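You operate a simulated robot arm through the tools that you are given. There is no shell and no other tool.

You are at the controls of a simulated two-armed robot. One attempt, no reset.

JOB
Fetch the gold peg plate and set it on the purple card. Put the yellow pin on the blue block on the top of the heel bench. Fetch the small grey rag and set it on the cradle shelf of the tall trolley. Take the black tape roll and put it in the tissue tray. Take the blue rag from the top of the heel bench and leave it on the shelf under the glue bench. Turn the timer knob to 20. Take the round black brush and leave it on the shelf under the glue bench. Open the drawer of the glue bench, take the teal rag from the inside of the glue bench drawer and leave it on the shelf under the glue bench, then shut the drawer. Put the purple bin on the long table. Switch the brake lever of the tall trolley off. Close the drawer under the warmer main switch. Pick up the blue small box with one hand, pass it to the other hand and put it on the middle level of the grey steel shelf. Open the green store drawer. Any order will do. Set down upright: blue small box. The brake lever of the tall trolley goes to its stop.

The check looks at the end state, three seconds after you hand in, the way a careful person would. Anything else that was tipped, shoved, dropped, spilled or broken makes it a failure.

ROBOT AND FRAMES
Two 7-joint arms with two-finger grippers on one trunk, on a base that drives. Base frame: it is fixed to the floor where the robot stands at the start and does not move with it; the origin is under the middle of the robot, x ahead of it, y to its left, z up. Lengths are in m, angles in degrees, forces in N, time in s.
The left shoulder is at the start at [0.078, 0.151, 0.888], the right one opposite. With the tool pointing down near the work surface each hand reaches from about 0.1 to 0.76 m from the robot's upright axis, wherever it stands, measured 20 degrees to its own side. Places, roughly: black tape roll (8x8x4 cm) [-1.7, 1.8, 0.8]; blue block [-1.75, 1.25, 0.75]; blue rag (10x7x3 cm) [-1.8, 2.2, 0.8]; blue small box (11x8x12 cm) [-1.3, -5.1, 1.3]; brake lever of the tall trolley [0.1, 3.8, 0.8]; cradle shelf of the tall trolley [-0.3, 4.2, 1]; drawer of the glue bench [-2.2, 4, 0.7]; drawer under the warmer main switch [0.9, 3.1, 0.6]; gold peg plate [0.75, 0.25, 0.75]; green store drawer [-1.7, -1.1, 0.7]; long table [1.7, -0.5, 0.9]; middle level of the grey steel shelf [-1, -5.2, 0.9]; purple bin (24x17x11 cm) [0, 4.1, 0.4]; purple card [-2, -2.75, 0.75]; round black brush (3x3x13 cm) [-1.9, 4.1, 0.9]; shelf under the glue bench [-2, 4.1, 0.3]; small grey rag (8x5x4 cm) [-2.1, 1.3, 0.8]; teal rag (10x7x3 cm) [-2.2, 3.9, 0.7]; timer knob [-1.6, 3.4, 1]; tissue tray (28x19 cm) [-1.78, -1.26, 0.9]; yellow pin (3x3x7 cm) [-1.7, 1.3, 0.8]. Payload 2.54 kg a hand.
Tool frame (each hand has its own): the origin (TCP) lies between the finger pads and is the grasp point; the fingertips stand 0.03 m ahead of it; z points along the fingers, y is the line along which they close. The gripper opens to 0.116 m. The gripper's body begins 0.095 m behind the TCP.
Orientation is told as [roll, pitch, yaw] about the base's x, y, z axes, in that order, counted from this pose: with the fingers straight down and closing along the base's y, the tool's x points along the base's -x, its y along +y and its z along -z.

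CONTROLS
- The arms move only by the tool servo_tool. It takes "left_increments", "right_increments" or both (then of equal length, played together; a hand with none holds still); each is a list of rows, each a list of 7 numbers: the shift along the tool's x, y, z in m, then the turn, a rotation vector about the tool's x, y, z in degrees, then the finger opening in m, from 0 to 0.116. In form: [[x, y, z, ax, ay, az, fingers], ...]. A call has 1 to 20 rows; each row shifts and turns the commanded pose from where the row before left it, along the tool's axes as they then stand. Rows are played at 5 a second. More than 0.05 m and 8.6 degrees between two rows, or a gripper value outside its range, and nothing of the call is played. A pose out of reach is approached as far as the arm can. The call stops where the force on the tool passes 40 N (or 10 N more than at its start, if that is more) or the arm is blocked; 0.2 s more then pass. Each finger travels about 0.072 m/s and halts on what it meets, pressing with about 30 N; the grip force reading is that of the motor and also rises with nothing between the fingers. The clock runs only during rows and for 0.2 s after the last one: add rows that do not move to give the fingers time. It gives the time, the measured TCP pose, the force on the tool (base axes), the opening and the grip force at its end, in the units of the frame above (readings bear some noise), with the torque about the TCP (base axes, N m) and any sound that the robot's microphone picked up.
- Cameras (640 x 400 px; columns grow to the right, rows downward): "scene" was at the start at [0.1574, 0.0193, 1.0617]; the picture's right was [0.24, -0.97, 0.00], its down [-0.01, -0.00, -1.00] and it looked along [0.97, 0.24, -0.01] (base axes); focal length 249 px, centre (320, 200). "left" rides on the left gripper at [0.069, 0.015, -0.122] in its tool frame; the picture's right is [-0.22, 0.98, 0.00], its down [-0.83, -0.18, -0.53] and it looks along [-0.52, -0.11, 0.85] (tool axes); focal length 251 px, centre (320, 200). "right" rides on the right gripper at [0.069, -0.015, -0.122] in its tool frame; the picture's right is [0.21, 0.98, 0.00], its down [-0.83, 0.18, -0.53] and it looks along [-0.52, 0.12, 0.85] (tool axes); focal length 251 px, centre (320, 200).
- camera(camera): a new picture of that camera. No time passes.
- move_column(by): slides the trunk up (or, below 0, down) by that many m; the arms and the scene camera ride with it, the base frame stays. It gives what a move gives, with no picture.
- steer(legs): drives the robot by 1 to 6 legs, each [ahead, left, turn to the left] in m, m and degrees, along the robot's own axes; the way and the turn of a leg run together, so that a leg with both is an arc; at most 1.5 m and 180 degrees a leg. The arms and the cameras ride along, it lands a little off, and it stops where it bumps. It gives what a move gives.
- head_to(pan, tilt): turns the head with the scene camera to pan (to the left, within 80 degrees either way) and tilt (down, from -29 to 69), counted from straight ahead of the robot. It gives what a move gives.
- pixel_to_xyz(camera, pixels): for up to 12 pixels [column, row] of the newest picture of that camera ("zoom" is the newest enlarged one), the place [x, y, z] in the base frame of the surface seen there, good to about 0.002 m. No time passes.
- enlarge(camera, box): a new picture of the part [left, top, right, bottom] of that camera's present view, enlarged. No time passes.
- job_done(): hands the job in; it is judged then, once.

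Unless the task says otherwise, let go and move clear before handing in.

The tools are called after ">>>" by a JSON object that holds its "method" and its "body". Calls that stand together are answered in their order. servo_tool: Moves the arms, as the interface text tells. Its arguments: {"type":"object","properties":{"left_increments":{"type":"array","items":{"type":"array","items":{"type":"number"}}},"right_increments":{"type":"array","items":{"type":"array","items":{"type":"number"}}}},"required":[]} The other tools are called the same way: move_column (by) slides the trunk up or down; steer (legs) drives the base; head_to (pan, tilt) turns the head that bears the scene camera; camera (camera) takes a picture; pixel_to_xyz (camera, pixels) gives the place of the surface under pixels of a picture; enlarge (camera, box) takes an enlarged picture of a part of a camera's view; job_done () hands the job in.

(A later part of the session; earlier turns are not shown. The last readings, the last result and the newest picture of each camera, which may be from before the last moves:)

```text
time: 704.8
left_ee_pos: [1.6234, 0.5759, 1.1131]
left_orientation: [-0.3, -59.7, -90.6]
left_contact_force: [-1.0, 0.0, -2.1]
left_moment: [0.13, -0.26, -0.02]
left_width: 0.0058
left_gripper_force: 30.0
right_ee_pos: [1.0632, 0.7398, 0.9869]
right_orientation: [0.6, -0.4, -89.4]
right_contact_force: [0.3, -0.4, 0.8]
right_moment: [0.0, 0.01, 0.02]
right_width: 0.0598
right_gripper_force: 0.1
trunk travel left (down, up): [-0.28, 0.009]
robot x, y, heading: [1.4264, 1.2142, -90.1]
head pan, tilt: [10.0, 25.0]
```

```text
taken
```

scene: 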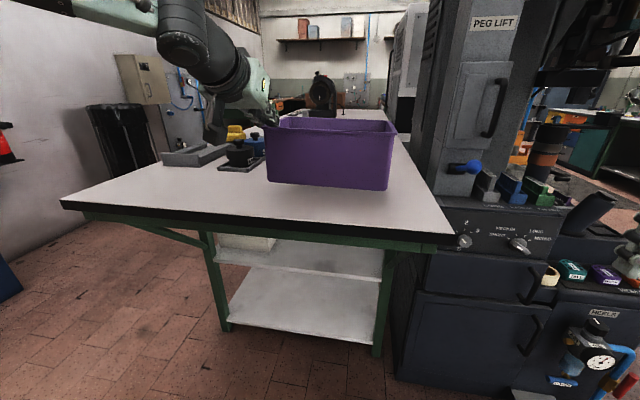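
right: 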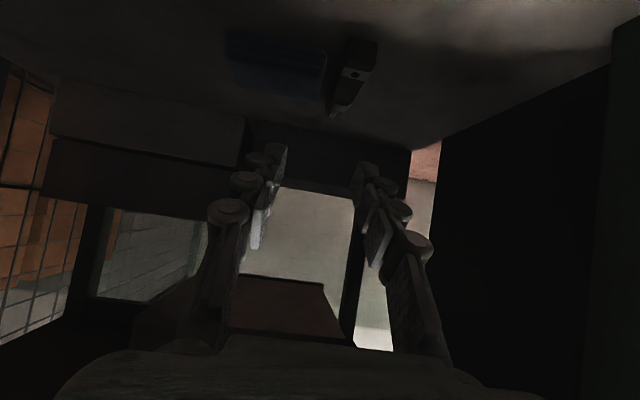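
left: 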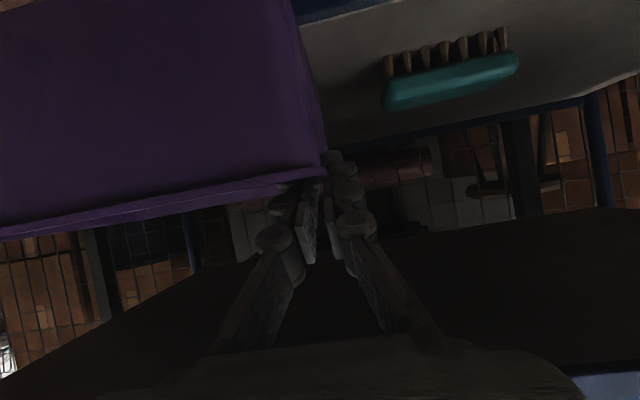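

>>> {"method": "servo_tool", "body": {"left_increments": [[-0.01, 0, 0.0173, 0, 0, 0, 0.0], [0.013, 0, 0.0075, 0, 0, 0, 0.0], [0.013, 0, 0.0075, 0, 0, 0, 0.0], [0.01, 0, 0.0058, 0, 0, 0, 0.0], [0.005, 0, 0.0029, 0, 0, 0, 0.0], [0, 0, 0, 0, 0, 0, 0.0]]}}

>>> {"method": "enlarge", "body": {"camera": "scene", "box": [200, 80, 440, 260]}}

```text
time: 706.2
left_ee_pos: [1.6235, 0.5568, 1.0662]
left_orientation: [-0.2, -59.8, -90.7]
left_contact_force: [0.3, -0.2, -2.4]
left_moment: [0.14, -0.27, 0.04]
left_width: 0.0059
left_gripper_force: 29.8
right_ee_pos: [1.0634, 0.7412, 0.9867]
right_orientation: [0.5, -0.4, -89.4]
right_contact_force: [0.0, 1.0, 0.3]
right_moment: [-0.01, -0.02, -0.01]
right_width: 0.0598
right_gripper_force: 0.1
trunk travel left (down, up): [-0.28, 0.009]
robot x, y, heading: [1.4263, 1.2113, -90.3]
head pan, tilt: [10.0, 25.0]
```

```text
2.22 times, centred on (320, 170) of scene
```

zoom: 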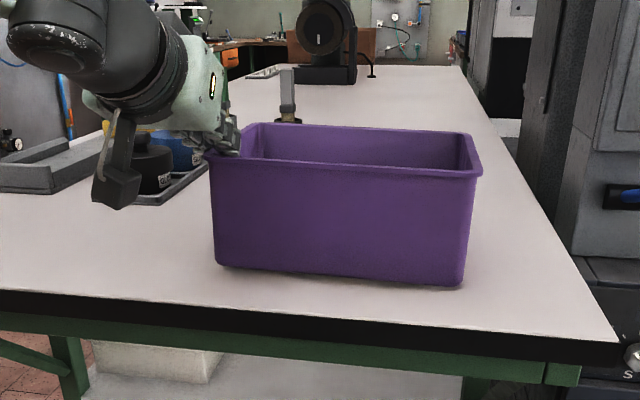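

>>> {"method": "servo_tool", "body": {"left_increments": [[0.0035, 0, 0.002, 0, 0, 0, 0.0], [0.0035, 0, 0.002, 0, 0, 0, 0.0], [0.0026, 0, 0.0015, 0, 0, 0, 0.0], [0, 0, 0, 0, 0, 0, 0.0]]}}

>>> {"method": "enlarge", "body": {"camera": "scene", "box": [200, 80, 440, 260]}}

```text
time: 707.2
left_ee_pos: [1.6228, 0.5578, 1.0555]
left_orientation: [-0.1, -59.9, -90.7]
left_contact_force: [1.7, -0.7, 5.1]
left_moment: [-0.92, 0.02, 0.15]
left_width: 0.0062
left_gripper_force: 30.0
right_ee_pos: [1.0637, 0.7418, 0.9881]
right_orientation: [0.6, -0.4, -89.4]
right_contact_force: [0.2, -0.2, -0.5]
right_moment: [-0.02, 0.03, 0.03]
right_width: 0.0598
right_gripper_force: 0.0
trunk travel left (down, up): [-0.28, 0.009]
robot x, y, heading: [1.4265, 1.2082, -90.0]
head pan, tilt: [10.0, 25.0]
```

```text
2.22 times, centred on (320, 170) of scene
```

zoom: 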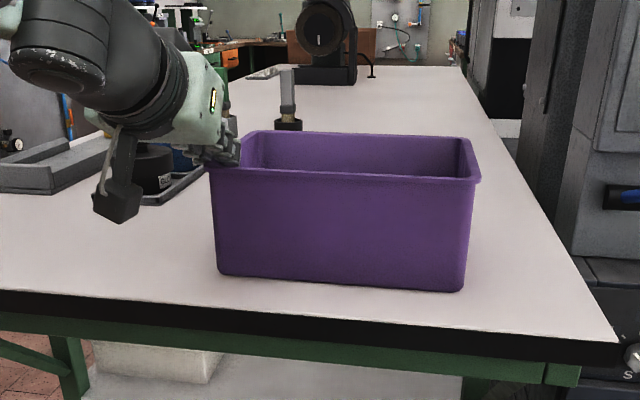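

Contact (5 N). I'll open and withdraw along the finger direction.

>>> {"method": "servo_tool", "body": {"left_increments": [[0, 0, 0, 0, 0, 0, 0.02], [0, 0, 0, 0, 0, 0, 0.05], [0, 0, 0, 0, 0, 0, 0.05], [-0.005, 0, -0.03, 0, 0, 0, 0.05], [-0.005, 0, -0.04, 0, 0, 0, 0.05], [-0.005, 0, -0.04, 0, 0, 0, 0.05], [-0.005, 0, -0.04, 0, 0, 0, 0.05]]}}

>>> {"method": "camera", "body": {"camera": "scene"}}

```text
time: 708.8
left_ee_pos: [1.6279, 0.6779, 1.1529]
left_orientation: [-0.2, -59.7, -90.7]
left_contact_force: [0.1, -0.6, 0.3]
left_moment: [0.01, -0.02, 0.03]
left_width: 0.0499
left_gripper_force: 0.0
right_ee_pos: [1.0649, 0.7411, 0.9871]
right_orientation: [0.5, -0.4, -89.4]
right_contact_force: [0.0, 0.6, 0.2]
right_moment: [-0.02, -0.01, 0.0]
right_width: 0.0603
right_gripper_force: 0.0
trunk travel left (down, up): [-0.28, 0.009]
robot x, y, heading: [1.4235, 1.2091, -90.2]
head pan, tilt: [10.0, 25.0]
```

```text
taken
```

scene: 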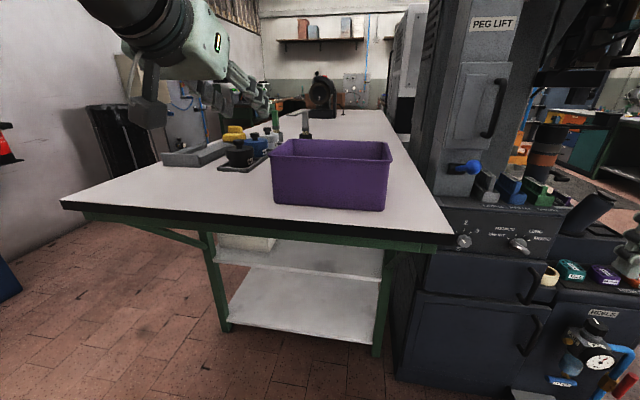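

The bin stands on the long table. Last job: the glue bench drawer, from the aisle behind. I'll reset the left hand, leave the table area and look for a way around the heel bench.

>>> {"method": "steer", "body": {"legs": [[-0.12, 0, 0], [0, -1.4, 0]]}}

>>> {"method": "servo_tool", "body": {"left_increments": [[0.02, 0, 0, 0, 8, 0, 0.06], [0.02, 0, 0, 0, 8, 0, 0.06], [0.02, 0, 0, 0, 8, 0, 0.06], [0.02, 0, 0, 0, 8, 0, 0.06], [0.02, 0, 0, 0, 8, 0, 0.06], [0.02, 0, 0, 0, 8, 0, 0.06], [0.02, 0, 0, 0, 8, 0, 0.06], [0.02, 0, 0, 0, 4, 0, 0.06]]}}

>>> {"method": "steer", "body": {"legs": [[0, 0, -90], [0.9, 0.7, 0]]}}

>>> {"method": "head_to", "body": {"pan": 0, "tilt": 15}}

>>> {"method": "camera", "body": {"camera": "scene"}}

```text
time: 723.2
left_ee_pos: [0.2313, 0.8164, 1.1515]
left_orientation: [-0.2, -59.6, -92.0]
left_contact_force: [0.2, -0.8, -0.2]
left_moment: [-0.01, 0.01, -0.02]
left_width: 0.0497
left_gripper_force: 0.1
right_ee_pos: [-0.3333, 0.8937, 0.9885]
right_orientation: [0.6, -0.3, -90.7]
right_contact_force: [-0.2, -0.8, 0.2]
right_moment: [-0.02, 0.01, 0.02]
right_width: 0.0598
right_gripper_force: 0.2
trunk travel left (down, up): [-0.28, 0.009]
robot x, y, heading: [0.0406, 1.3569, -91.5]
head pan, tilt: [10.0, 25.0]
```

```text
time: 725.0
left_ee_pos: [0.2358, 0.9449, 1.0724]
left_orientation: [0.0, 0.3, -92.2]
left_contact_force: [0.6, 0.2, 0.5]
left_moment: [0.0, 0.0, -0.01]
left_width: 0.0599
left_gripper_force: 0.1
right_ee_pos: [-0.3318, 0.8936, 0.9876]
right_orientation: [0.7, -0.2, -90.6]
right_contact_force: [-0.4, 0.2, -0.5]
right_moment: [0.0, 0.0, 0.02]
right_width: 0.0601
right_gripper_force: 0.0
trunk travel left (down, up): [-0.28, 0.009]
robot x, y, heading: [0.0398, 1.352, -91.9]
head pan, tilt: [10.0, 25.0]
```

```text
time: 736.2
left_ee_pos: [-1.3479, 0.5808, 1.072]
left_orientation: [-0.1, 0.3, 172.8]
left_contact_force: [0.2, 0.3, -0.1]
left_moment: [0.01, -0.01, -0.01]
left_width: 0.06
left_gripper_force: 0.1
right_ee_pos: [-1.3488, 1.1511, 0.987]
right_orientation: [0.7, -0.4, 174.2]
right_contact_force: [-0.4, -0.4, -1.3]
right_moment: [-0.01, 0.03, -0.01]
right_width: 0.06
right_gripper_force: 0.1
trunk travel left (down, up): [-0.28, 0.009]
robot x, y, heading: [-0.9196, 0.7411, 173.4]
head pan, tilt: [10.0, 25.0]
```

```text
time: 736.9
left_ee_pos: [-1.3479, 0.5813, 1.0715]
left_orientation: [-0.1, 0.3, 172.8]
left_contact_force: [0.0, -0.4, 0.8]
left_moment: [0.04, -0.01, 0.03]
left_width: 0.06
left_gripper_force: 0.1
right_ee_pos: [-1.3492, 1.1517, 0.9865]
right_orientation: [0.6, -0.3, 174.3]
right_contact_force: [-1.1, -0.9, 0.6]
right_moment: [0.0, 0.0, -0.01]
right_width: 0.0599
right_gripper_force: 0.0
trunk travel left (down, up): [-0.28, 0.009]
robot x, y, heading: [-0.9222, 0.7411, 173.3]
head pan, tilt: [0.0, 15.0]
```

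```text
taken
```

scene: 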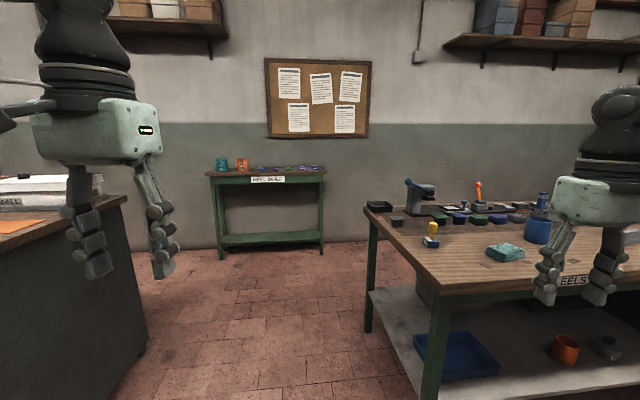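

>>> {"method": "pixel_to_xyz", "body": {"camera": "scene", "pixels": [[270, 180], [215, 180], [325, 180], [270, 240], [370, 210], [370, 320], [430, 390], [300, 150], [340, 235], [140, 350], [440, 150], [125, 200]]}}

>>> {"method": "head_to", "body": {"pan": -25, "tilt": 10}}

>>> {"method": "camera", "body": {"camera": "scene"}}

```text
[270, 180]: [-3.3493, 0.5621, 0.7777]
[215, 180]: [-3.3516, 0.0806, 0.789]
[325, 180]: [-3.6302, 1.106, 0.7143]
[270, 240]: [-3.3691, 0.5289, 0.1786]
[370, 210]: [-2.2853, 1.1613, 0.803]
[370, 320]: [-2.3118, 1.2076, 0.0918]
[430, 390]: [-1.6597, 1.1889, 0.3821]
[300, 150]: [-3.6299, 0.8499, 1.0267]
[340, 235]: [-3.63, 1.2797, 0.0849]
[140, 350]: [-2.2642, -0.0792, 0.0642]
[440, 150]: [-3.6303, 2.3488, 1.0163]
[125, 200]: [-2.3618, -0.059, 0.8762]
```

```text
time: 737.8
left_ee_pos: [-1.3484, 0.5818, 1.0711]
left_orientation: [0.0, 0.3, 172.8]
left_contact_force: [0.4, 0.0, 0.3]
left_moment: [0.0, 0.0, 0.0]
left_width: 0.0601
left_gripper_force: 0.1
right_ee_pos: [-1.3493, 1.1518, 0.9873]
right_orientation: [0.6, -0.2, 174.3]
right_contact_force: [-0.7, -1.1, -1.0]
right_moment: [0.02, -0.01, -0.02]
right_width: 0.0603
right_gripper_force: 0.0
trunk travel left (down, up): [-0.28, 0.009]
robot x, y, heading: [-0.9208, 0.7404, 173.2]
head pan, tilt: [-25.0, 10.0]
```

```text
taken
```

scene: 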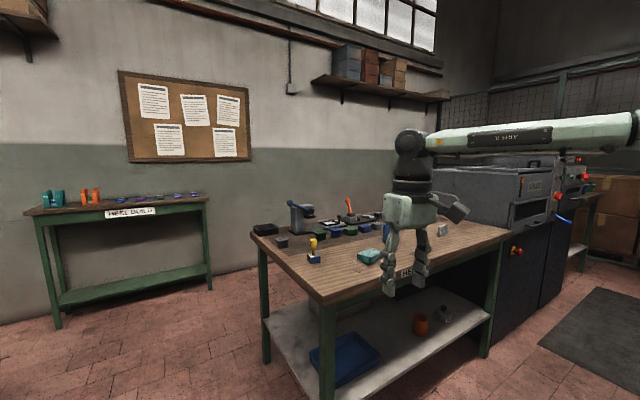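

The aisle behind the heel bench (back x -2.31, wall x -3.63) is 1.3 m wide. I'll drive through the gap to (-2.75,0.58), turn north and look along the aisle.

>>> {"method": "steer", "body": {"legs": [[0, 0, 6.7], [0, 0.16, 0], [1.0, 0, 0], [0.85, 0, 0]]}}

>>> {"method": "head_to", "body": {"pan": -70, "tilt": 15}}

>>> {"method": "camera", "body": {"camera": "scene"}}

```text
time: 749.2
left_ee_pos: [-3.1234, 0.3659, 1.0703]
left_orientation: [-0.1, 0.2, 179.7]
left_contact_force: [0.5, -0.4, -0.5]
left_moment: [-0.01, -0.04, -0.01]
left_width: 0.0598
left_gripper_force: 0.2
right_ee_pos: [-3.1907, 0.9339, 0.987]
right_orientation: [0.5, -0.3, -179.0]
right_contact_force: [0.2, 0.4, -0.2]
right_moment: [-0.03, 0.03, -0.05]
right_width: 0.06
right_gripper_force: 0.1
trunk travel left (down, up): [-0.28, 0.009]
robot x, y, heading: [-2.7204, 0.5729, -179.6]
head pan, tilt: [-25.0, 10.0]
```

```text
time: 750.4
left_ee_pos: [-3.1219, 0.3675, 1.0721]
left_orientation: [-0.1, 0.4, 179.7]
left_contact_force: [0.0, -0.2, 0.0]
left_moment: [-0.01, -0.01, 0.0]
left_width: 0.0599
left_gripper_force: 0.0
right_ee_pos: [-3.1915, 0.9339, 0.9869]
right_orientation: [0.6, -0.2, -179.0]
right_contact_force: [-0.4, 0.1, 0.7]
right_moment: [0.03, 0.02, 0.0]
right_width: 0.0599
right_gripper_force: 0.0
trunk travel left (down, up): [-0.28, 0.009]
robot x, y, heading: [-2.7202, 0.5759, -179.7]
head pan, tilt: [-70.0, 15.0]
```

```text
taken
```

scene: 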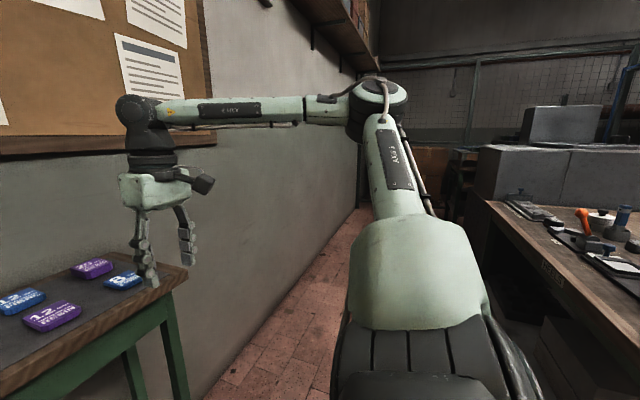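

>>> {"method": "steer", "body": {"legs": [[0, 0, -90]]}}

>>> {"method": "head_to", "body": {"pan": 0, "tilt": 15}}

>>> {"method": "camera", "body": {"camera": "scene"}}

```text
time: 754.7
left_ee_pos: [-2.9238, 0.9823, 1.0706]
left_orientation: [-0.1, 0.3, 89.2]
left_contact_force: [-0.2, 0.3, -0.2]
left_moment: [0.01, 0.01, -0.02]
left_width: 0.0603
left_gripper_force: 0.1
right_ee_pos: [-2.3566, 1.047, 0.9876]
right_orientation: [0.6, -0.3, 90.7]
right_contact_force: [1.3, -0.3, 0.5]
right_moment: [-0.02, 0.0, 0.02]
right_width: 0.0601
right_gripper_force: 0.1
trunk travel left (down, up): [-0.28, 0.009]
robot x, y, heading: [-2.7205, 0.5736, 89.9]
head pan, tilt: [-70.0, 15.0]
```

```text
time: 756.1
left_ee_pos: [-2.9241, 0.983, 1.0719]
left_orientation: [-0.1, 0.3, 89.2]
left_contact_force: [0.5, 0.4, -0.1]
left_moment: [0.03, -0.03, 0.03]
left_width: 0.0601
left_gripper_force: 0.1
right_ee_pos: [-2.3569, 1.0474, 0.9879]
right_orientation: [0.6, -0.3, 90.8]
right_contact_force: [-0.3, 0.3, -0.3]
right_moment: [0.01, -0.02, 0.01]
right_width: 0.0598
right_gripper_force: 0.1
trunk travel left (down, up): [-0.28, 0.009]
robot x, y, heading: [-2.7178, 0.5764, 89.7]
head pan, tilt: [0.0, 15.0]
```

```text
taken
```

scene: 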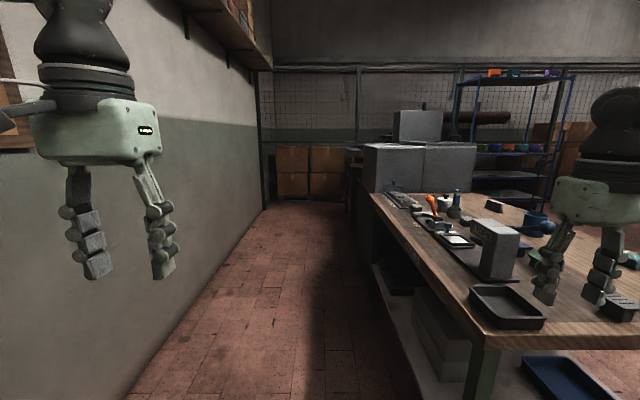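

>>> {"method": "pixel_to_xyz", "body": {"camera": "scene", "pixels": [[365, 180], [355, 200], [380, 260], [270, 200], [350, 170], [400, 120], [362, 150], [300, 180], [240, 250]]}}

>>> {"method": "enlarge", "body": {"camera": "scene", "box": [240, 100, 480, 260]}}

```text
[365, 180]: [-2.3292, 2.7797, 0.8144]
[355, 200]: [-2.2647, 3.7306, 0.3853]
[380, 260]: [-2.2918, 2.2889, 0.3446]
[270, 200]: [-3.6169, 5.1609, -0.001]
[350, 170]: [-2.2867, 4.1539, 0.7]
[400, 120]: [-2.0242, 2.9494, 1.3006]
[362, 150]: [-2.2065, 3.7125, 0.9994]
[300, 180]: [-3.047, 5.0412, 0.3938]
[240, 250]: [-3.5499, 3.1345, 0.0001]
```

```text
2.50 times, centred on (360, 180) of scene
```

zoom: 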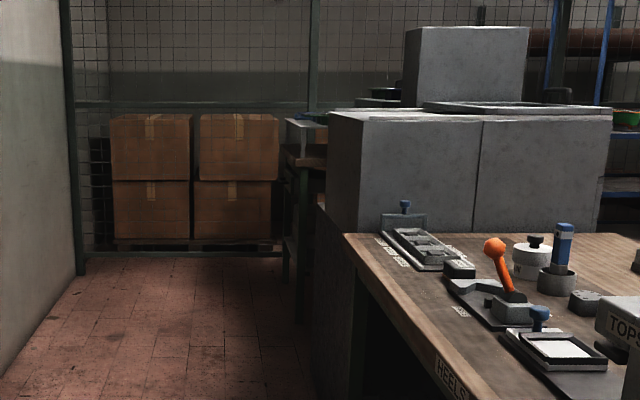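

The aisle is clear up to boxes at y≈5; machine backs are at x≈-2.33. I'll tuck the right hand in, drive up the aisle's middle to y≈4.0 and turn to face the back of the glue bench.

>>> {"method": "servo_tool", "body": {"right_increments": [[0.03, 0.03, -0.02, 0, 0, 0, 0.06], [0.03, 0.03, -0.02, 0, 0, 0, 0.06], [0.02, 0.04, -0.02, 0, 0, 0, 0.06], [0, 0.04, -0.02, 0, 0, 0, 0.06]]}}

>>> {"method": "steer", "body": {"legs": [[0.0, 0.28, 0], [1.3, 0, 0], [1.3, 0, 0], [0.75, 0, 0]]}}

>>> {"method": "camera", "body": {"camera": "scene"}}

```text
time: 757.1
left_ee_pos: [-2.9248, 0.9843, 1.0706]
left_orientation: [-0.3, 0.4, 89.1]
left_contact_force: [0.5, 0.1, -0.1]
left_moment: [-0.03, -0.01, 0.0]
left_width: 0.06
left_gripper_force: 0.1
right_ee_pos: [-2.4993, 0.965, 1.0706]
right_orientation: [0.6, -0.4, 90.5]
right_contact_force: [-0.5, -1.0, -0.4]
right_moment: [0.0, -0.03, 0.03]
right_width: 0.06
right_gripper_force: 0.1
trunk travel left (down, up): [-0.28, 0.009]
robot x, y, heading: [-2.7159, 0.5769, 89.8]
head pan, tilt: [0.0, 15.0]
```

```text
time: 776.6
left_ee_pos: [-3.3716, 4.3365, 1.0795]
left_orientation: [1.4, -0.5, 93.0]
left_contact_force: [-1.5, 0.0, -0.4]
left_moment: [-0.05, 0.02, -0.01]
left_width: 0.06
left_gripper_force: 0.1
right_ee_pos: [-2.9462, 4.3485, 1.0712]
right_orientation: [1.4, -0.7, 94.5]
right_contact_force: [0.1, 0.4, -0.1]
right_moment: [0.01, 0.04, 0.05]
right_width: 0.0601
right_gripper_force: 0.0
trunk travel left (down, up): [-0.28, 0.009]
robot x, y, heading: [-3.1484, 3.9488, 93.8]
head pan, tilt: [0.0, 15.0]
stopped in leg 4: the robot was blocked; the commanded pose is now the measured one
```

```text
taken
```

scene: 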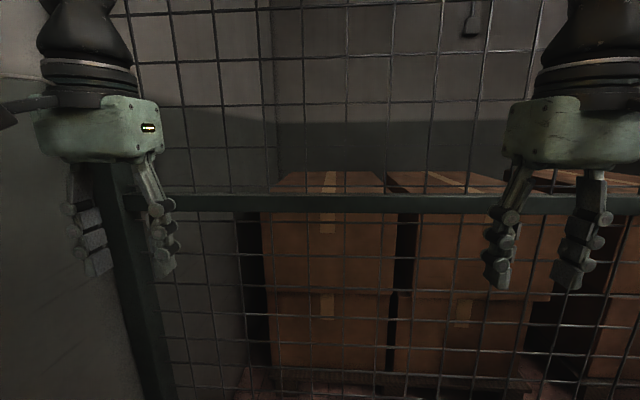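

I drifted toward the wall and touched it lightly with the elbow side. I'll move right, then turn to face the bench's back.

>>> {"method": "steer", "body": {"legs": [[0, -0.15, 0], [0, 0, -94]]}}

>>> {"method": "head_to", "body": {"pan": 0, "tilt": 30}}

>>> {"method": "camera", "body": {"camera": "scene"}}

```text
time: 782.8
left_ee_pos: [-2.593, 4.164, 1.0734]
left_orientation: [0.5, -0.1, -1.1]
left_contact_force: [0.8, 0.9, -0.3]
left_moment: [-0.01, 0.02, -0.02]
left_width: 0.0602
left_gripper_force: 0.1
right_ee_pos: [-2.613, 3.7378, 1.0705]
right_orientation: [0.7, -0.4, 0.4]
right_contact_force: [-0.1, -0.1, -0.5]
right_moment: [0.06, 0.02, -0.01]
right_width: 0.0601
right_gripper_force: 0.0
trunk travel left (down, up): [-0.28, 0.009]
robot x, y, heading: [-3.0056, 3.9616, -0.4]
head pan, tilt: [0.0, 15.0]
```

```text
time: 783.6
left_ee_pos: [-2.5926, 4.1635, 1.0726]
left_orientation: [0.5, 0.0, -1.2]
left_contact_force: [0.3, 0.5, 0.8]
left_moment: [0.0, -0.02, 0.02]
left_width: 0.06
left_gripper_force: 0.0
right_ee_pos: [-2.6134, 3.7389, 1.0702]
right_orientation: [0.6, -0.3, 0.4]
right_contact_force: [-0.2, 0.3, -0.4]
right_moment: [-0.01, 0.02, -0.03]
right_width: 0.0601
right_gripper_force: 0.0
trunk travel left (down, up): [-0.28, 0.009]
robot x, y, heading: [-3.0027, 3.9603, -0.3]
head pan, tilt: [0.0, 30.0]
```

```text
taken
```

scene: 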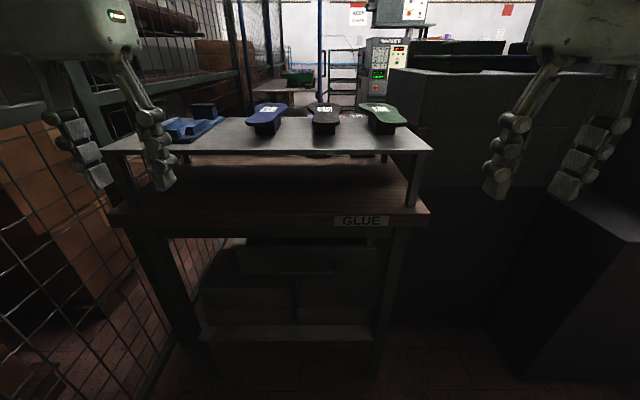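

I see the bench's back; the drawer front is the dark panel around scene (305,258). I'll enlarge.

>>> {"method": "enlarge", "body": {"camera": "scene", "box": [190, 210, 420, 370]}}

>>> {"method": "pixel_to_xyz", "body": {"camera": "zoom", "pixels": [[320, 130], [200, 130], [450, 130], [320, 95], [320, 170], [320, 145], [320, 250], [450, 250], [480, 300], [120, 200], [330, 320]]}}

```text
2.50 times, centred on (305, 290) of scene
```

zoom: 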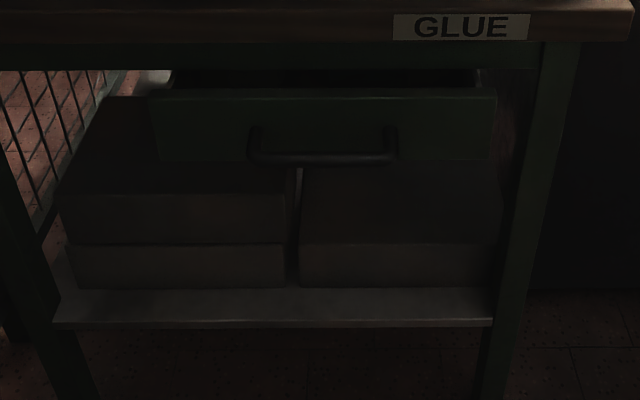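

```text
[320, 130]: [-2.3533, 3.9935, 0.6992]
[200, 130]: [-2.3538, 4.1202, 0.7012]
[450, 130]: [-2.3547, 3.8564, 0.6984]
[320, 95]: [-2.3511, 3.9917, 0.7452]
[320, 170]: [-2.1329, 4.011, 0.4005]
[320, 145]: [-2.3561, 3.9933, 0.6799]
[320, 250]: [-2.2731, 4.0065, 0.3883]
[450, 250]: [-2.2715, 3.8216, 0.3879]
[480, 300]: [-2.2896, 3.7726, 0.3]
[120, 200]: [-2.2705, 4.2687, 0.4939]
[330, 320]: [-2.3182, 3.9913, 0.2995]
```

>>> {"method": "pixel_to_xyz", "body": {"camera": "zoom", "pixels": [[320, 160], [280, 158], [370, 158], [253, 140], [392, 140], [320, 156], [300, 80], [320, 60]]}}

>>> {"method": "enlarge", "body": {"camera": "scene", "box": [240, 220, 380, 290]}}

```text
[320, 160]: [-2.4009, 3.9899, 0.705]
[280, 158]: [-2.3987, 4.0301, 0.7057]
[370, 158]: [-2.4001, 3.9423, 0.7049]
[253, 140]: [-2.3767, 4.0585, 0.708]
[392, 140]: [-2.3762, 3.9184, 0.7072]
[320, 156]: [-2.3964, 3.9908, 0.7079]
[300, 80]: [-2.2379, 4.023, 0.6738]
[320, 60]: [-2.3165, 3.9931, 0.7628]
```

```text
4.57 times, centred on (310, 255) of scene
```

zoom: 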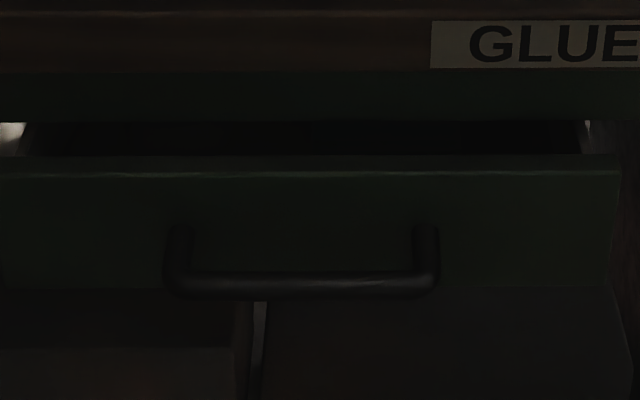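

The drawer face is at x -2.353 with its handle bar at x≈-2.395, z 0.703, y 3.92–4.06. I'll back up a bit, lower the trunk, and set the left hand pointing forward with fingers closing vertically.

>>> {"method": "steer", "body": {"legs": [[-0.1, -0.12, 0.4]]}}

>>> {"method": "move_column", "body": {"by": -0.22}}

>>> {"method": "servo_tool", "body": {"left_increments": [[-0.02, 0, 0, 0, -8.5, 0, 0.06], [-0.02, 0, 0, 0, -8.5, 0, 0.06], [0, 0, 0, 0, -8.5, 0, 0.06], [0, 0, 0, 0, -8.5, 0, 0.06], [0, 0, 0, 0, -8.5, 0, 0.06], [0, 0, 0, 0, -8.5, 0, 0.06], [0, 0, 0, 0, -8.5, 0, 0.06], [0, 0, 0, 0, -8.5, 0, 0.06], [0, 0, 0, 0, -8.5, 0, 0.06], [0, 0, 0, 0, -8.5, 0, 0.06], [0, 0, 0, 0, -5, 0, 0.06]]}}

>>> {"method": "servo_tool", "body": {"left_increments": [[0, 0, 0, 0, 0, 8.5, 0.06], [0, 0, 0, 0, 0, 8.5, 0.06], [0, 0, 0, 0, 0, 8.5, 0.06], [0, 0, 0, 0, 0, 8.5, 0.06], [0, 0, 0, 0, 0, 8.5, 0.06], [0, 0, 0, 0, 0, 8.5, 0.06], [0, 0, 0, 0, 0, 8.5, 0.06], [0, 0, 0, 0, 0, 8.5, 0.06], [0, 0, 0, 0, 0, 8.5, 0.06], [0, 0, 0, 0, 0, 8.5, 0.06], [0, 0, 0, 0, 0, 5, 0.06]]}}

>>> {"method": "camera", "body": {"camera": "left"}}

>>> {"method": "camera", "body": {"camera": "scene"}}

```text
time: 785.4
left_ee_pos: [-2.6935, 4.0467, 1.0728]
left_orientation: [0.4, 0.0, -0.6]
left_contact_force: [0.8, -0.8, 0.6]
left_moment: [0.03, 0.0, 0.01]
left_width: 0.06
left_gripper_force: 0.0
right_ee_pos: [-2.7116, 3.6212, 1.0713]
right_orientation: [0.6, -0.2, 0.8]
right_contact_force: [0.0, -0.1, 0.3]
right_moment: [-0.01, 0.03, 0.02]
right_width: 0.06
right_gripper_force: 0.1
trunk travel left (down, up): [-0.28, 0.009]
robot x, y, heading: [-3.1035, 3.8371, -0.2]
head pan, tilt: [0.0, 30.0]
```

```text
time: 787.7
left_ee_pos: [-2.6944, 4.0478, 0.8532]
left_orientation: [0.4, 0.0, -0.7]
left_contact_force: [0.6, -0.9, -0.2]
left_moment: [0.01, -0.02, 0.0]
left_width: 0.06
left_gripper_force: 0.1
right_ee_pos: [-2.7114, 3.6214, 0.8517]
right_orientation: [0.6, -0.3, 0.8]
right_contact_force: [0.5, -0.4, 0.0]
right_moment: [0.01, 0.01, 0.0]
right_width: 0.06
right_gripper_force: 0.1
trunk travel left (down, up): [-0.061, 0.229]
robot x, y, heading: [-3.0982, 3.8417, -0.3]
head pan, tilt: [0.0, 30.0]
```

```text
time: 790.1
left_ee_pos: [-2.5579, 4.0432, 0.9295]
left_orientation: [94.4, -89.6, -95.2]
left_contact_force: [1.0, -0.4, 0.1]
left_moment: [-0.01, 0.04, 0.02]
left_width: 0.0601
left_gripper_force: 0.0
left hand out of reach, approached as far as the arm can: row 7, 8, 9, 10, 11
right_ee_pos: [-2.7109, 3.6215, 0.8517]
right_orientation: [0.7, -0.4, 0.8]
right_contact_force: [0.2, -0.3, 0.4]
right_moment: [-0.02, -0.01, 0.0]
right_width: 0.06
right_gripper_force: 0.0
trunk travel left (down, up): [-0.061, 0.229]
robot x, y, heading: [-3.1006, 3.8419, -0.0]
head pan, tilt: [0.0, 30.0]
```

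```text
time: 792.5
left_ee_pos: [-2.5575, 4.0421, 0.9279]
left_orientation: [90.0, 0.5, -90.8]
left_contact_force: [0.5, -0.2, -0.4]
left_moment: [0.02, -0.01, 0.0]
left_width: 0.0599
left_gripper_force: 0.1
right_ee_pos: [-2.7121, 3.6217, 0.8508]
right_orientation: [0.6, -0.2, 0.8]
right_contact_force: [0.8, -0.1, 0.2]
right_moment: [-0.02, -0.01, 0.0]
right_width: 0.06
right_gripper_force: 0.1
trunk travel left (down, up): [-0.061, 0.229]
robot x, y, heading: [-3.099, 3.8375, -0.0]
head pan, tilt: [0.0, 30.0]
```

```text
taken
```

left: 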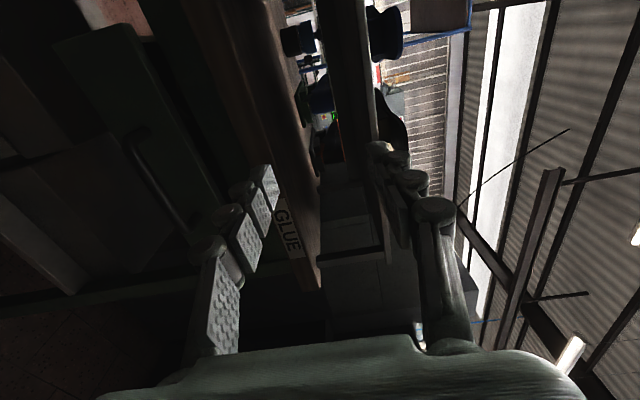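

```text
taken
```

scene: 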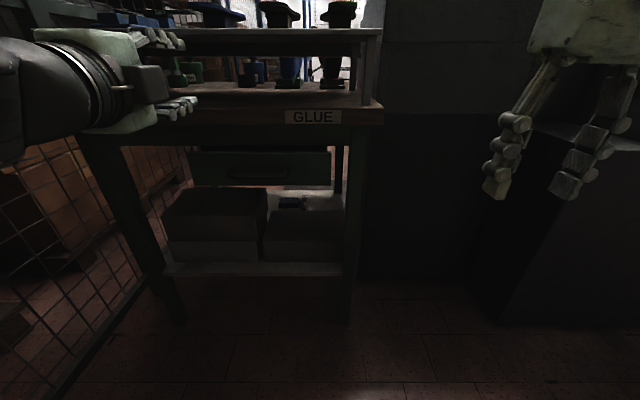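

>>> {"method": "servo_tool", "body": {"left_increments": [[-0.01, -0.045, -0.005, 0, 0, 0, 0.06], [-0.01, -0.045, 0, 0, 0, 0, 0.06], [-0.01, -0.045, 0, 0, 0, 0, 0.06], [-0.01, -0.045, 0, 0, 0, 0, 0.06], [-0.012, -0.045, 0, 0, 0, 0, 0.06], [0, 0, 0.03, 0, 0, 0, 0.06], [0, 0, 0.03, 0, 0, 0, 0.06]]}}

>>> {"method": "camera", "body": {"camera": "left"}}

>>> {"method": "camera", "body": {"camera": "scene"}}

```text
time: 794.1
left_ee_pos: [-2.4764, 3.989, 0.7061]
left_orientation: [90.0, 0.4, -90.7]
left_contact_force: [0.0, -1.0, 0.2]
left_moment: [-0.02, 0.03, -0.03]
left_width: 0.0601
left_gripper_force: 0.0
left hand out of reach, approached as far as the arm can: row 1, 2
right_ee_pos: [-2.7111, 3.6208, 0.8511]
right_orientation: [0.5, -0.3, 0.9]
right_contact_force: [0.3, -0.1, -0.1]
right_moment: [-0.02, -0.02, -0.04]
right_width: 0.0599
right_gripper_force: 0.1
trunk travel left (down, up): [-0.061, 0.229]
robot x, y, heading: [-3.1037, 3.8415, -0.2]
head pan, tilt: [0.0, 30.0]
```

```text
taken
```

left: 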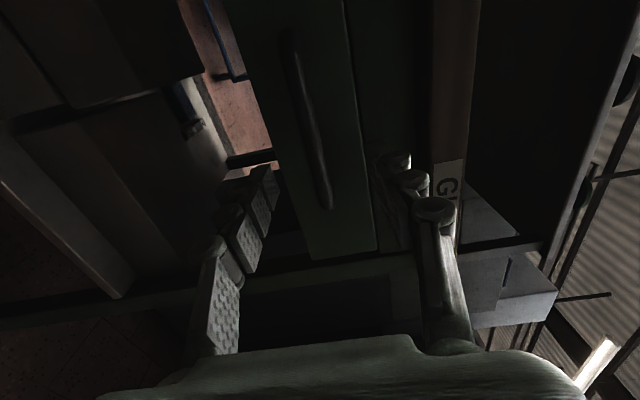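

```text
taken
```

scene: 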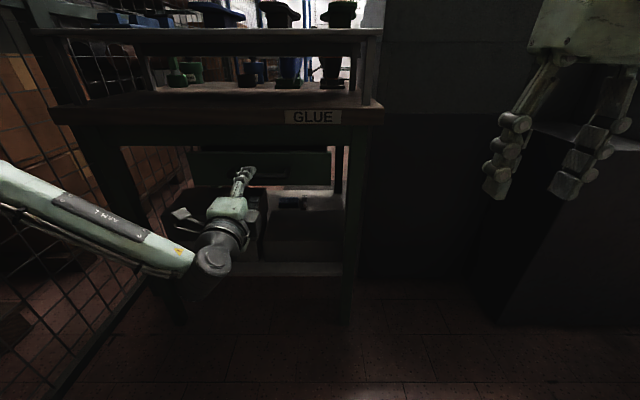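

>>> {"method": "pixel_to_xyz", "body": {"camera": "left", "pixels": [[308, 110], [315, 150], [323, 185], [296, 60]]}}

>>> {"method": "servo_tool", "body": {"left_increments": [[0, -0.002, 0.03, 0, 0, 0, 0.06], [0, 0, 0.03, 0, 0, 0, 0.06], [0, 0, 0.02, 0, 0, 0, 0.06], [0, 0, 0, 0, 0, 0, 0.06]]}}

>>> {"method": "camera", "body": {"camera": "left"}}

```text
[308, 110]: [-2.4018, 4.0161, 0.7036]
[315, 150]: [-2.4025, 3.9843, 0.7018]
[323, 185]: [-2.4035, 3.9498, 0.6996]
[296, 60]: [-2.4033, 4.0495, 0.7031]
```

```text
time: 795.1
left_ee_pos: [-2.3986, 3.995, 0.7113]
left_orientation: [89.9, 0.4, -90.8]
left_contact_force: [0.1, 0.2, 0.0]
left_moment: [0.03, 0.01, 0.01]
left_width: 0.0599
left_gripper_force: 0.0
left hand out of reach, approached as far as the arm can: row 2, 3
right_ee_pos: [-2.7125, 3.6222, 0.8502]
right_orientation: [0.7, -0.4, 0.8]
right_contact_force: [-0.2, -0.1, 0.1]
right_moment: [-0.01, 0.02, -0.02]
right_width: 0.0598
right_gripper_force: 0.1
trunk travel left (down, up): [-0.061, 0.229]
robot x, y, heading: [-3.1032, 3.8417, -0.1]
head pan, tilt: [0.0, 30.0]
```

```text
taken
```

left: 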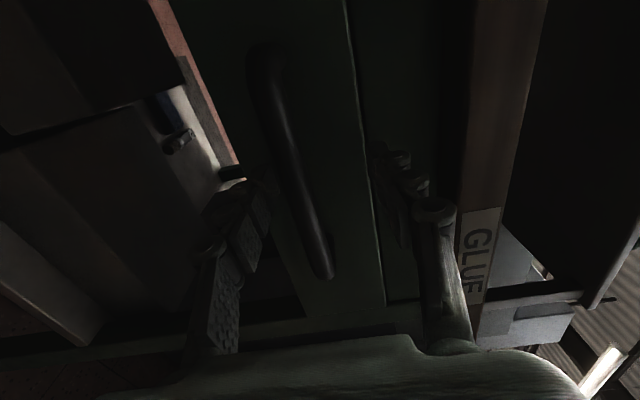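

>>> {"method": "move_column", "body": {"by": -0.01}}

>>> {"method": "servo_tool", "body": {"left_increments": [[0, 0, 0, 0, 0, 0, 0.04], [0, 0, 0, 0, 0, 0, 0.02], [0, 0, 0, 0, 0, 0, 0.004], [0, 0, 0, 0, 0, 0, 0.004], [0, 0, 0, 0, 0, 0, 0.004]]}}

>>> {"method": "camera", "body": {"camera": "left"}}

```text
time: 795.7
left_ee_pos: [-2.3988, 3.9952, 0.7023]
left_orientation: [89.8, 0.4, -90.8]
left_contact_force: [-0.6, 0.0, 0.0]
left_moment: [0.01, 0.02, 0.01]
left_width: 0.06
left_gripper_force: 0.0
right_ee_pos: [-2.7119, 3.6217, 0.8412]
right_orientation: [0.6, -0.2, 0.8]
right_contact_force: [-0.3, -0.1, 0.2]
right_moment: [0.0, -0.01, 0.05]
right_width: 0.0597
right_gripper_force: 0.0
trunk travel left (down, up): [-0.051, 0.239]
robot x, y, heading: [-3.102, 3.8399, 0.3]
head pan, tilt: [0.0, 30.0]
```

```text
time: 796.9
left_ee_pos: [-2.3984, 3.9952, 0.7006]
left_orientation: [89.7, 0.5, -90.8]
left_contact_force: [-1.4, -0.1, -8.5]
left_moment: [-0.29, 0.06, 0.08]
left_width: 0.014
left_gripper_force: 39.8
right_ee_pos: [-2.7109, 3.6227, 0.8408]
right_orientation: [0.6, -0.4, 0.8]
right_contact_force: [-0.1, -0.3, -0.3]
right_moment: [-0.04, -0.01, 0.04]
right_width: 0.0602
right_gripper_force: 0.0
trunk travel left (down, up): [-0.051, 0.239]
robot x, y, heading: [-3.1021, 3.8396, -0.1]
head pan, tilt: [0.0, 30.0]
```

```text
taken
```

left: 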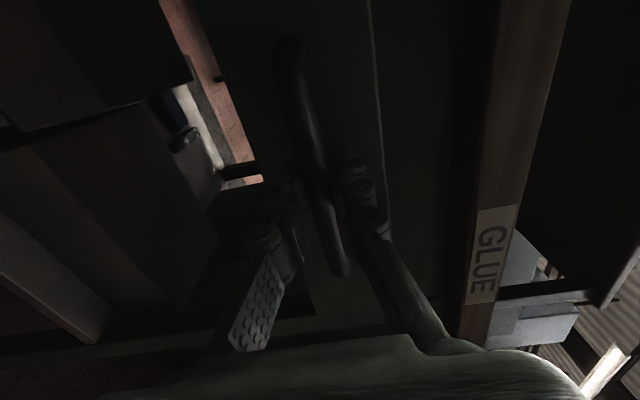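

Handle gripped. I'll pull: first 12 cm with the base, then more with the arm.

>>> {"method": "steer", "body": {"legs": [[-0.12, 0, 0]]}}

>>> {"method": "servo_tool", "body": {"left_increments": [[0, 0, -0.02, 0, 0, 0, 0.004], [0, 0, -0.02, 0, 0, 0, 0.004], [0, 0, -0.02, 0, 0, 0, 0.004], [0, 0, -0.02, 0, 0, 0, 0.004], [0, 0, -0.02, 0, 0, 0, 0.004], [0, 0, -0.02, 0, 0, 0, 0.004]]}}

>>> {"method": "camera", "body": {"camera": "scene"}}

```text
time: 798.1
left_ee_pos: [-2.519, 3.9952, 0.7002]
left_orientation: [89.7, 0.4, -90.8]
left_contact_force: [-0.2, -3.7, -13.5]
left_moment: [-0.26, 0.04, -0.2]
left_width: 0.0138
left_gripper_force: 40.0
right_ee_pos: [-2.8315, 3.6217, 0.8411]
right_orientation: [0.7, -0.2, 0.8]
right_contact_force: [0.6, 0.5, -0.3]
right_moment: [-0.01, -0.02, -0.02]
right_width: 0.0602
right_gripper_force: 0.1
trunk travel left (down, up): [-0.051, 0.239]
robot x, y, heading: [-3.2193, 3.8414, -0.1]
head pan, tilt: [0.0, 30.0]
```

```text
time: 799.5
left_ee_pos: [-2.6407, 3.996, 0.7009]
left_orientation: [89.5, 0.5, -91.3]
left_contact_force: [0.4, -21.1, -15.2]
left_moment: [-0.36, 0.09, -0.03]
left_width: 0.0137
left_gripper_force: 40.2
right_ee_pos: [-2.8314, 3.6214, 0.8396]
right_orientation: [0.6, -0.2, 0.8]
right_contact_force: [-0.1, -0.2, -0.2]
right_moment: [0.0, 0.04, -0.01]
right_width: 0.0599
right_gripper_force: 0.0
trunk travel left (down, up): [-0.051, 0.239]
robot x, y, heading: [-3.2245, 3.8433, -0.1]
head pan, tilt: [0.0, 30.0]
```

```text
taken
```

scene: 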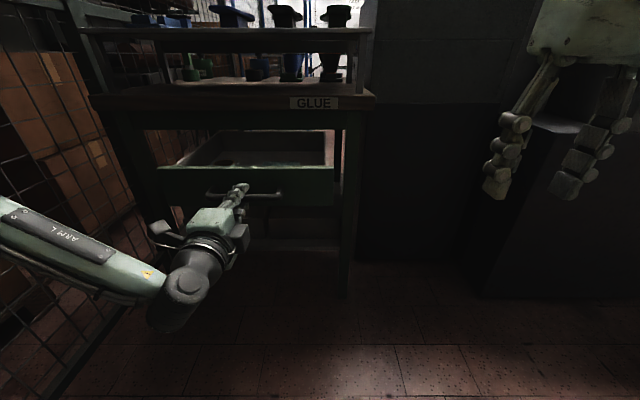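

The drawer is open ~24 cm. I'll release the handle, back the hand off, and look inside.

>>> {"method": "servo_tool", "body": {"left_increments": [[0, 0, 0, 0, 0, 0, 0.03], [0, 0, 0, 0, 0, 0, 0.06], [0, 0, 0, 0, 0, 0, 0.06], [0, 0, -0.03, 0, 0, 0, 0.06], [0, 0, -0.03, 0, 0, 0, 0.06]]}}

>>> {"method": "move_column", "body": {"by": 0.23}}

>>> {"method": "head_to", "body": {"pan": 5, "tilt": 45}}

>>> {"method": "camera", "body": {"camera": "scene"}}

```text
time: 800.7
left_ee_pos: [-2.6928, 3.9964, 0.6965]
left_orientation: [89.9, 0.5, -90.8]
left_contact_force: [-0.5, -0.5, -0.3]
left_moment: [0.01, 0.02, 0.04]
left_width: 0.0598
left_gripper_force: 0.1
left hand out of reach, approached as far as the arm can: row 5
right_ee_pos: [-2.8326, 3.6217, 0.8417]
right_orientation: [0.6, -0.2, 0.9]
right_contact_force: [0.7, -0.1, 0.1]
right_moment: [-0.01, 0.0, -0.02]
right_width: 0.0603
right_gripper_force: 0.1
trunk travel left (down, up): [-0.051, 0.239]
robot x, y, heading: [-3.2207, 3.8406, -0.0]
head pan, tilt: [0.0, 30.0]
```

```text
time: 803.2
left_ee_pos: [-2.6933, 3.9964, 0.926]
left_orientation: [89.8, 0.4, -90.8]
left_contact_force: [-0.5, 0.6, 0.4]
left_moment: [0.02, -0.01, 0.03]
left_width: 0.0601
left_gripper_force: 0.0
right_ee_pos: [-2.8311, 3.6212, 1.0703]
right_orientation: [0.6, -0.3, 0.8]
right_contact_force: [-1.0, 0.8, 0.0]
right_moment: [0.01, -0.01, 0.02]
right_width: 0.0599
right_gripper_force: 0.1
trunk travel left (down, up): [-0.28, 0.009]
robot x, y, heading: [-3.2226, 3.8399, -0.0]
head pan, tilt: [0.0, 30.0]
```

```text
time: 803.9
left_ee_pos: [-2.693, 3.9969, 0.9264]
left_orientation: [89.9, 0.3, -90.8]
left_contact_force: [-0.8, 0.2, -0.6]
left_moment: [-0.01, -0.01, -0.01]
left_width: 0.0599
left_gripper_force: 0.0
right_ee_pos: [-2.8307, 3.6221, 1.0719]
right_orientation: [0.5, -0.4, 0.8]
right_contact_force: [0.0, 0.0, -0.1]
right_moment: [-0.03, 0.01, -0.02]
right_width: 0.06
right_gripper_force: 0.1
trunk travel left (down, up): [-0.28, 0.009]
robot x, y, heading: [-3.2188, 3.8419, -0.2]
head pan, tilt: [5.0, 45.0]
```

```text
taken
```

scene: 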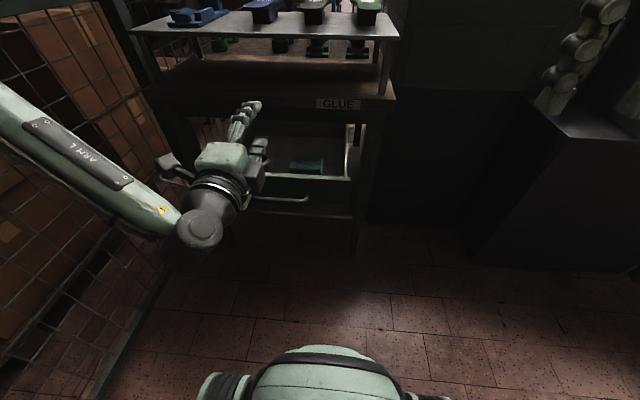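

The teal rag is visible in the drawer at scene (307,166). I'll measure it.

>>> {"method": "enlarge", "body": {"camera": "scene", "box": [250, 110, 390, 220]}}

>>> {"method": "pixel_to_xyz", "body": {"camera": "scene", "pixels": [[307, 166], [293, 166], [322, 164], [307, 172], [307, 160], [300, 178], [335, 150], [348, 160], [290, 198], [320, 150], [338, 104]]}}

```text
3.64 times, centred on (320, 165) of scene
```

zoom: 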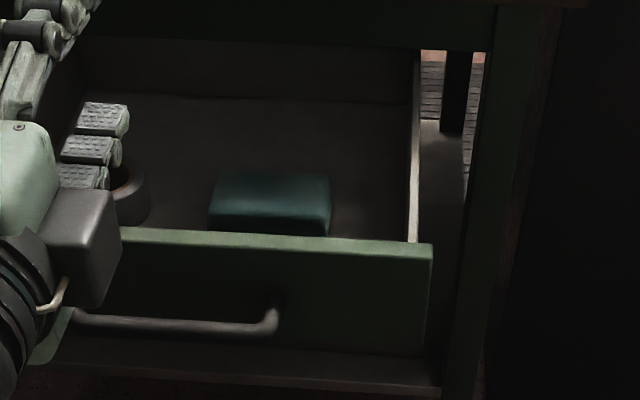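

```text
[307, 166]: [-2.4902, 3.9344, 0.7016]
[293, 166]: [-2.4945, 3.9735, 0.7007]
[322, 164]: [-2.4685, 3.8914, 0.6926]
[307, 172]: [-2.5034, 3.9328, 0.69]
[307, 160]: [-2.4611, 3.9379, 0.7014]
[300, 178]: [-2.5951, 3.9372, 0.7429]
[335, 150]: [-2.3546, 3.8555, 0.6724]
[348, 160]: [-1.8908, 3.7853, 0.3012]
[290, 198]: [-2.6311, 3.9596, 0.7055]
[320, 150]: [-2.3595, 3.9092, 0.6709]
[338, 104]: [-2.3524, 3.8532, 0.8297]
```

The rag lies at x -2.50…-2.44, y 3.885…3.98, top z 0.702. I'll turn the left hand to point down, then move the base forward to reach it from above.

>>> {"method": "servo_tool", "body": {"left_increments": [[0, 0.04, -0.01, 0, 0, 0, 0.06], [0, 0.04, 0, 0, 0, 0, 0.06], [0, 0.04, 0, 0, 0, -8.5, 0.08], [0, 0, 0, 0, 0, -8.5, 0.1], [0, 0, 0, 0, 0, -8.5, 0.116], [0, 0, 0, 0, 0, -8.5, 0.116], [0, 0, 0, 0, 0, -8.5, 0.116], [0, 0, 0, 0, 0, -8.5, 0.116], [0, 0, 0, 0, 0, -8.5, 0.116], [0, 0, 0, 0, 0, -8.5, 0.116], [0, 0, 0, 0, 0, -8.5, 0.116], [0, 0, 0, 0, 0, -8.5, 0.116], [0, 0, 0, 0, 0, -5, 0.116]]}}

>>> {"method": "servo_tool", "body": {"left_increments": [[0, 0, 0, 0, 8.5, 0, 0.116], [0, 0, 0, 0, 8.5, 0, 0.116], [0, 0, 0, 0, 8.5, 0, 0.116], [0, 0, 0, 0, 8.5, 0, 0.116], [0, 0, 0, 0, 8.5, 0, 0.116], [0, 0, 0, 0, 8.5, 0, 0.116], [0, 0, 0, 0, 8.5, 0, 0.116], [0, 0, 0, 0, 8.5, 0, 0.116], [0, 0, 0, 0, 8.5, 0, 0.116], [0, 0, 0, 0, 8.5, 0, 0.116], [0, 0, 0, 0, 5, 0, 0.116]]}}

>>> {"method": "steer", "body": {"legs": [[0.2, -0.08, 0]]}}

>>> {"method": "camera", "body": {"camera": "left"}}

>>> {"method": "camera", "body": {"camera": "scene"}}

```text
time: 806.7
left_ee_pos: [-2.665, 3.9847, 1.0356]
left_orientation: [73.7, -89.7, -74.5]
left_contact_force: [-0.1, -0.2, 0.4]
left_moment: [0.01, 0.01, -0.04]
left_width: 0.1159
left_gripper_force: 0.0
left hand out of reach, approached as far as the arm can: row 1, 2, 3
right_ee_pos: [-2.8322, 3.6212, 1.0712]
right_orientation: [0.6, -0.3, 0.7]
right_contact_force: [0.3, -0.5, 0.1]
right_moment: [-0.03, -0.03, -0.01]
right_width: 0.06
right_gripper_force: 0.1
trunk travel left (down, up): [-0.28, 0.009]
robot x, y, heading: [-3.2214, 3.84, 0.1]
head pan, tilt: [5.0, 45.0]
```

```text
time: 809.1
left_ee_pos: [-2.6638, 3.9846, 1.0355]
left_orientation: [0.4, 0.3, -0.9]
left_contact_force: [-0.1, 1.0, -0.3]
left_moment: [-0.01, 0.02, 0.01]
left_width: 0.1159
left_gripper_force: 0.0
right_ee_pos: [-2.8307, 3.6224, 1.0705]
right_orientation: [0.5, -0.2, 0.7]
right_contact_force: [0.6, -0.1, 0.5]
right_moment: [-0.07, 0.02, -0.03]
right_width: 0.0601
right_gripper_force: 0.0
trunk travel left (down, up): [-0.28, 0.009]
robot x, y, heading: [-3.2221, 3.8412, 0.2]
head pan, tilt: [5.0, 45.0]
```

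```text
time: 810.8
left_ee_pos: [-2.463, 3.9034, 1.0352]
left_orientation: [0.5, 0.1, -1.0]
left_contact_force: [1.2, -0.3, 0.2]
left_moment: [0.0, 0.0, -0.01]
left_width: 0.1159
left_gripper_force: 0.1
right_ee_pos: [-2.6312, 3.5401, 1.0697]
right_orientation: [0.6, -0.4, 0.8]
right_contact_force: [-0.5, -0.5, -1.2]
right_moment: [0.0, 0.06, 0.02]
right_width: 0.0599
right_gripper_force: 0.0
trunk travel left (down, up): [-0.28, 0.009]
robot x, y, heading: [-3.0191, 3.7586, 0.1]
head pan, tilt: [5.0, 45.0]
```

```text
taken
```

left: 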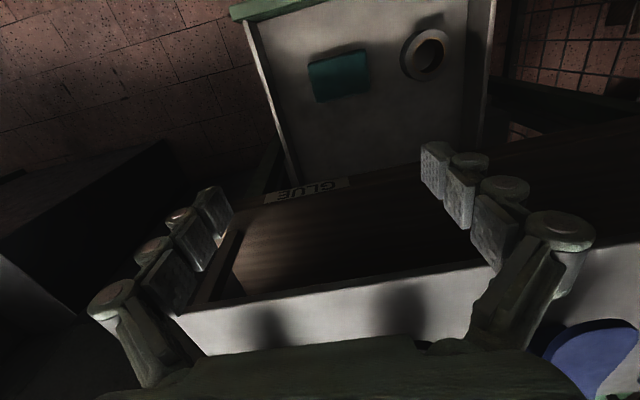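

```text
taken
```

scene: 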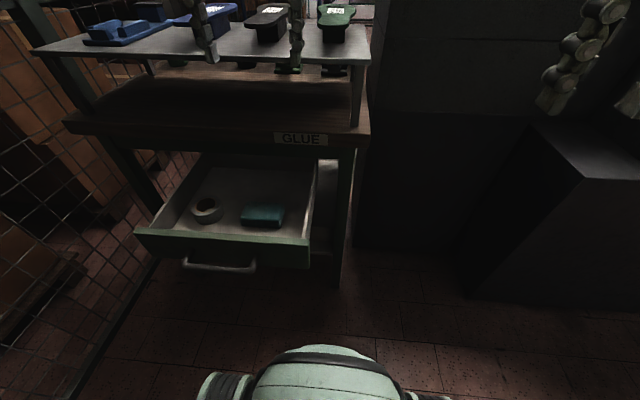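

>>> {"method": "pixel_to_xyz", "body": {"camera": "left", "pixels": [[312, 66], [362, 55], [367, 90], [318, 98], [338, 78], [425, 52], [300, 310], [300, 190], [250, 330]]}}

>>> {"method": "pixel_to_xyz", "body": {"camera": "scene", "pixels": [[262, 213], [243, 215], [283, 212], [262, 224], [262, 206], [220, 245], [220, 265], [300, 138], [206, 210]]}}

```text
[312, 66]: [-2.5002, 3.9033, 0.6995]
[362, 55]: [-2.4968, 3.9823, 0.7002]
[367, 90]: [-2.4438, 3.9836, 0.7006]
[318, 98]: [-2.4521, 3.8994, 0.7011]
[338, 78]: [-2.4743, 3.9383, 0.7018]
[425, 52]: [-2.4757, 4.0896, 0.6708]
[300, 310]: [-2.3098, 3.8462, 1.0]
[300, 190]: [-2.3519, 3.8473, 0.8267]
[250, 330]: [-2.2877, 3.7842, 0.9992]
```

```text
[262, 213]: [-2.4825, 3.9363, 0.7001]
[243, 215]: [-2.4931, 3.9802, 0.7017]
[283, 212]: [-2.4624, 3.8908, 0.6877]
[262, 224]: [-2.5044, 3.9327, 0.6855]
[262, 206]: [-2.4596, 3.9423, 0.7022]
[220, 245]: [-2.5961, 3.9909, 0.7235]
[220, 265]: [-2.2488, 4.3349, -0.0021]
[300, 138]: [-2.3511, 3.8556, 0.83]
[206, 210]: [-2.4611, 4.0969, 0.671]
```

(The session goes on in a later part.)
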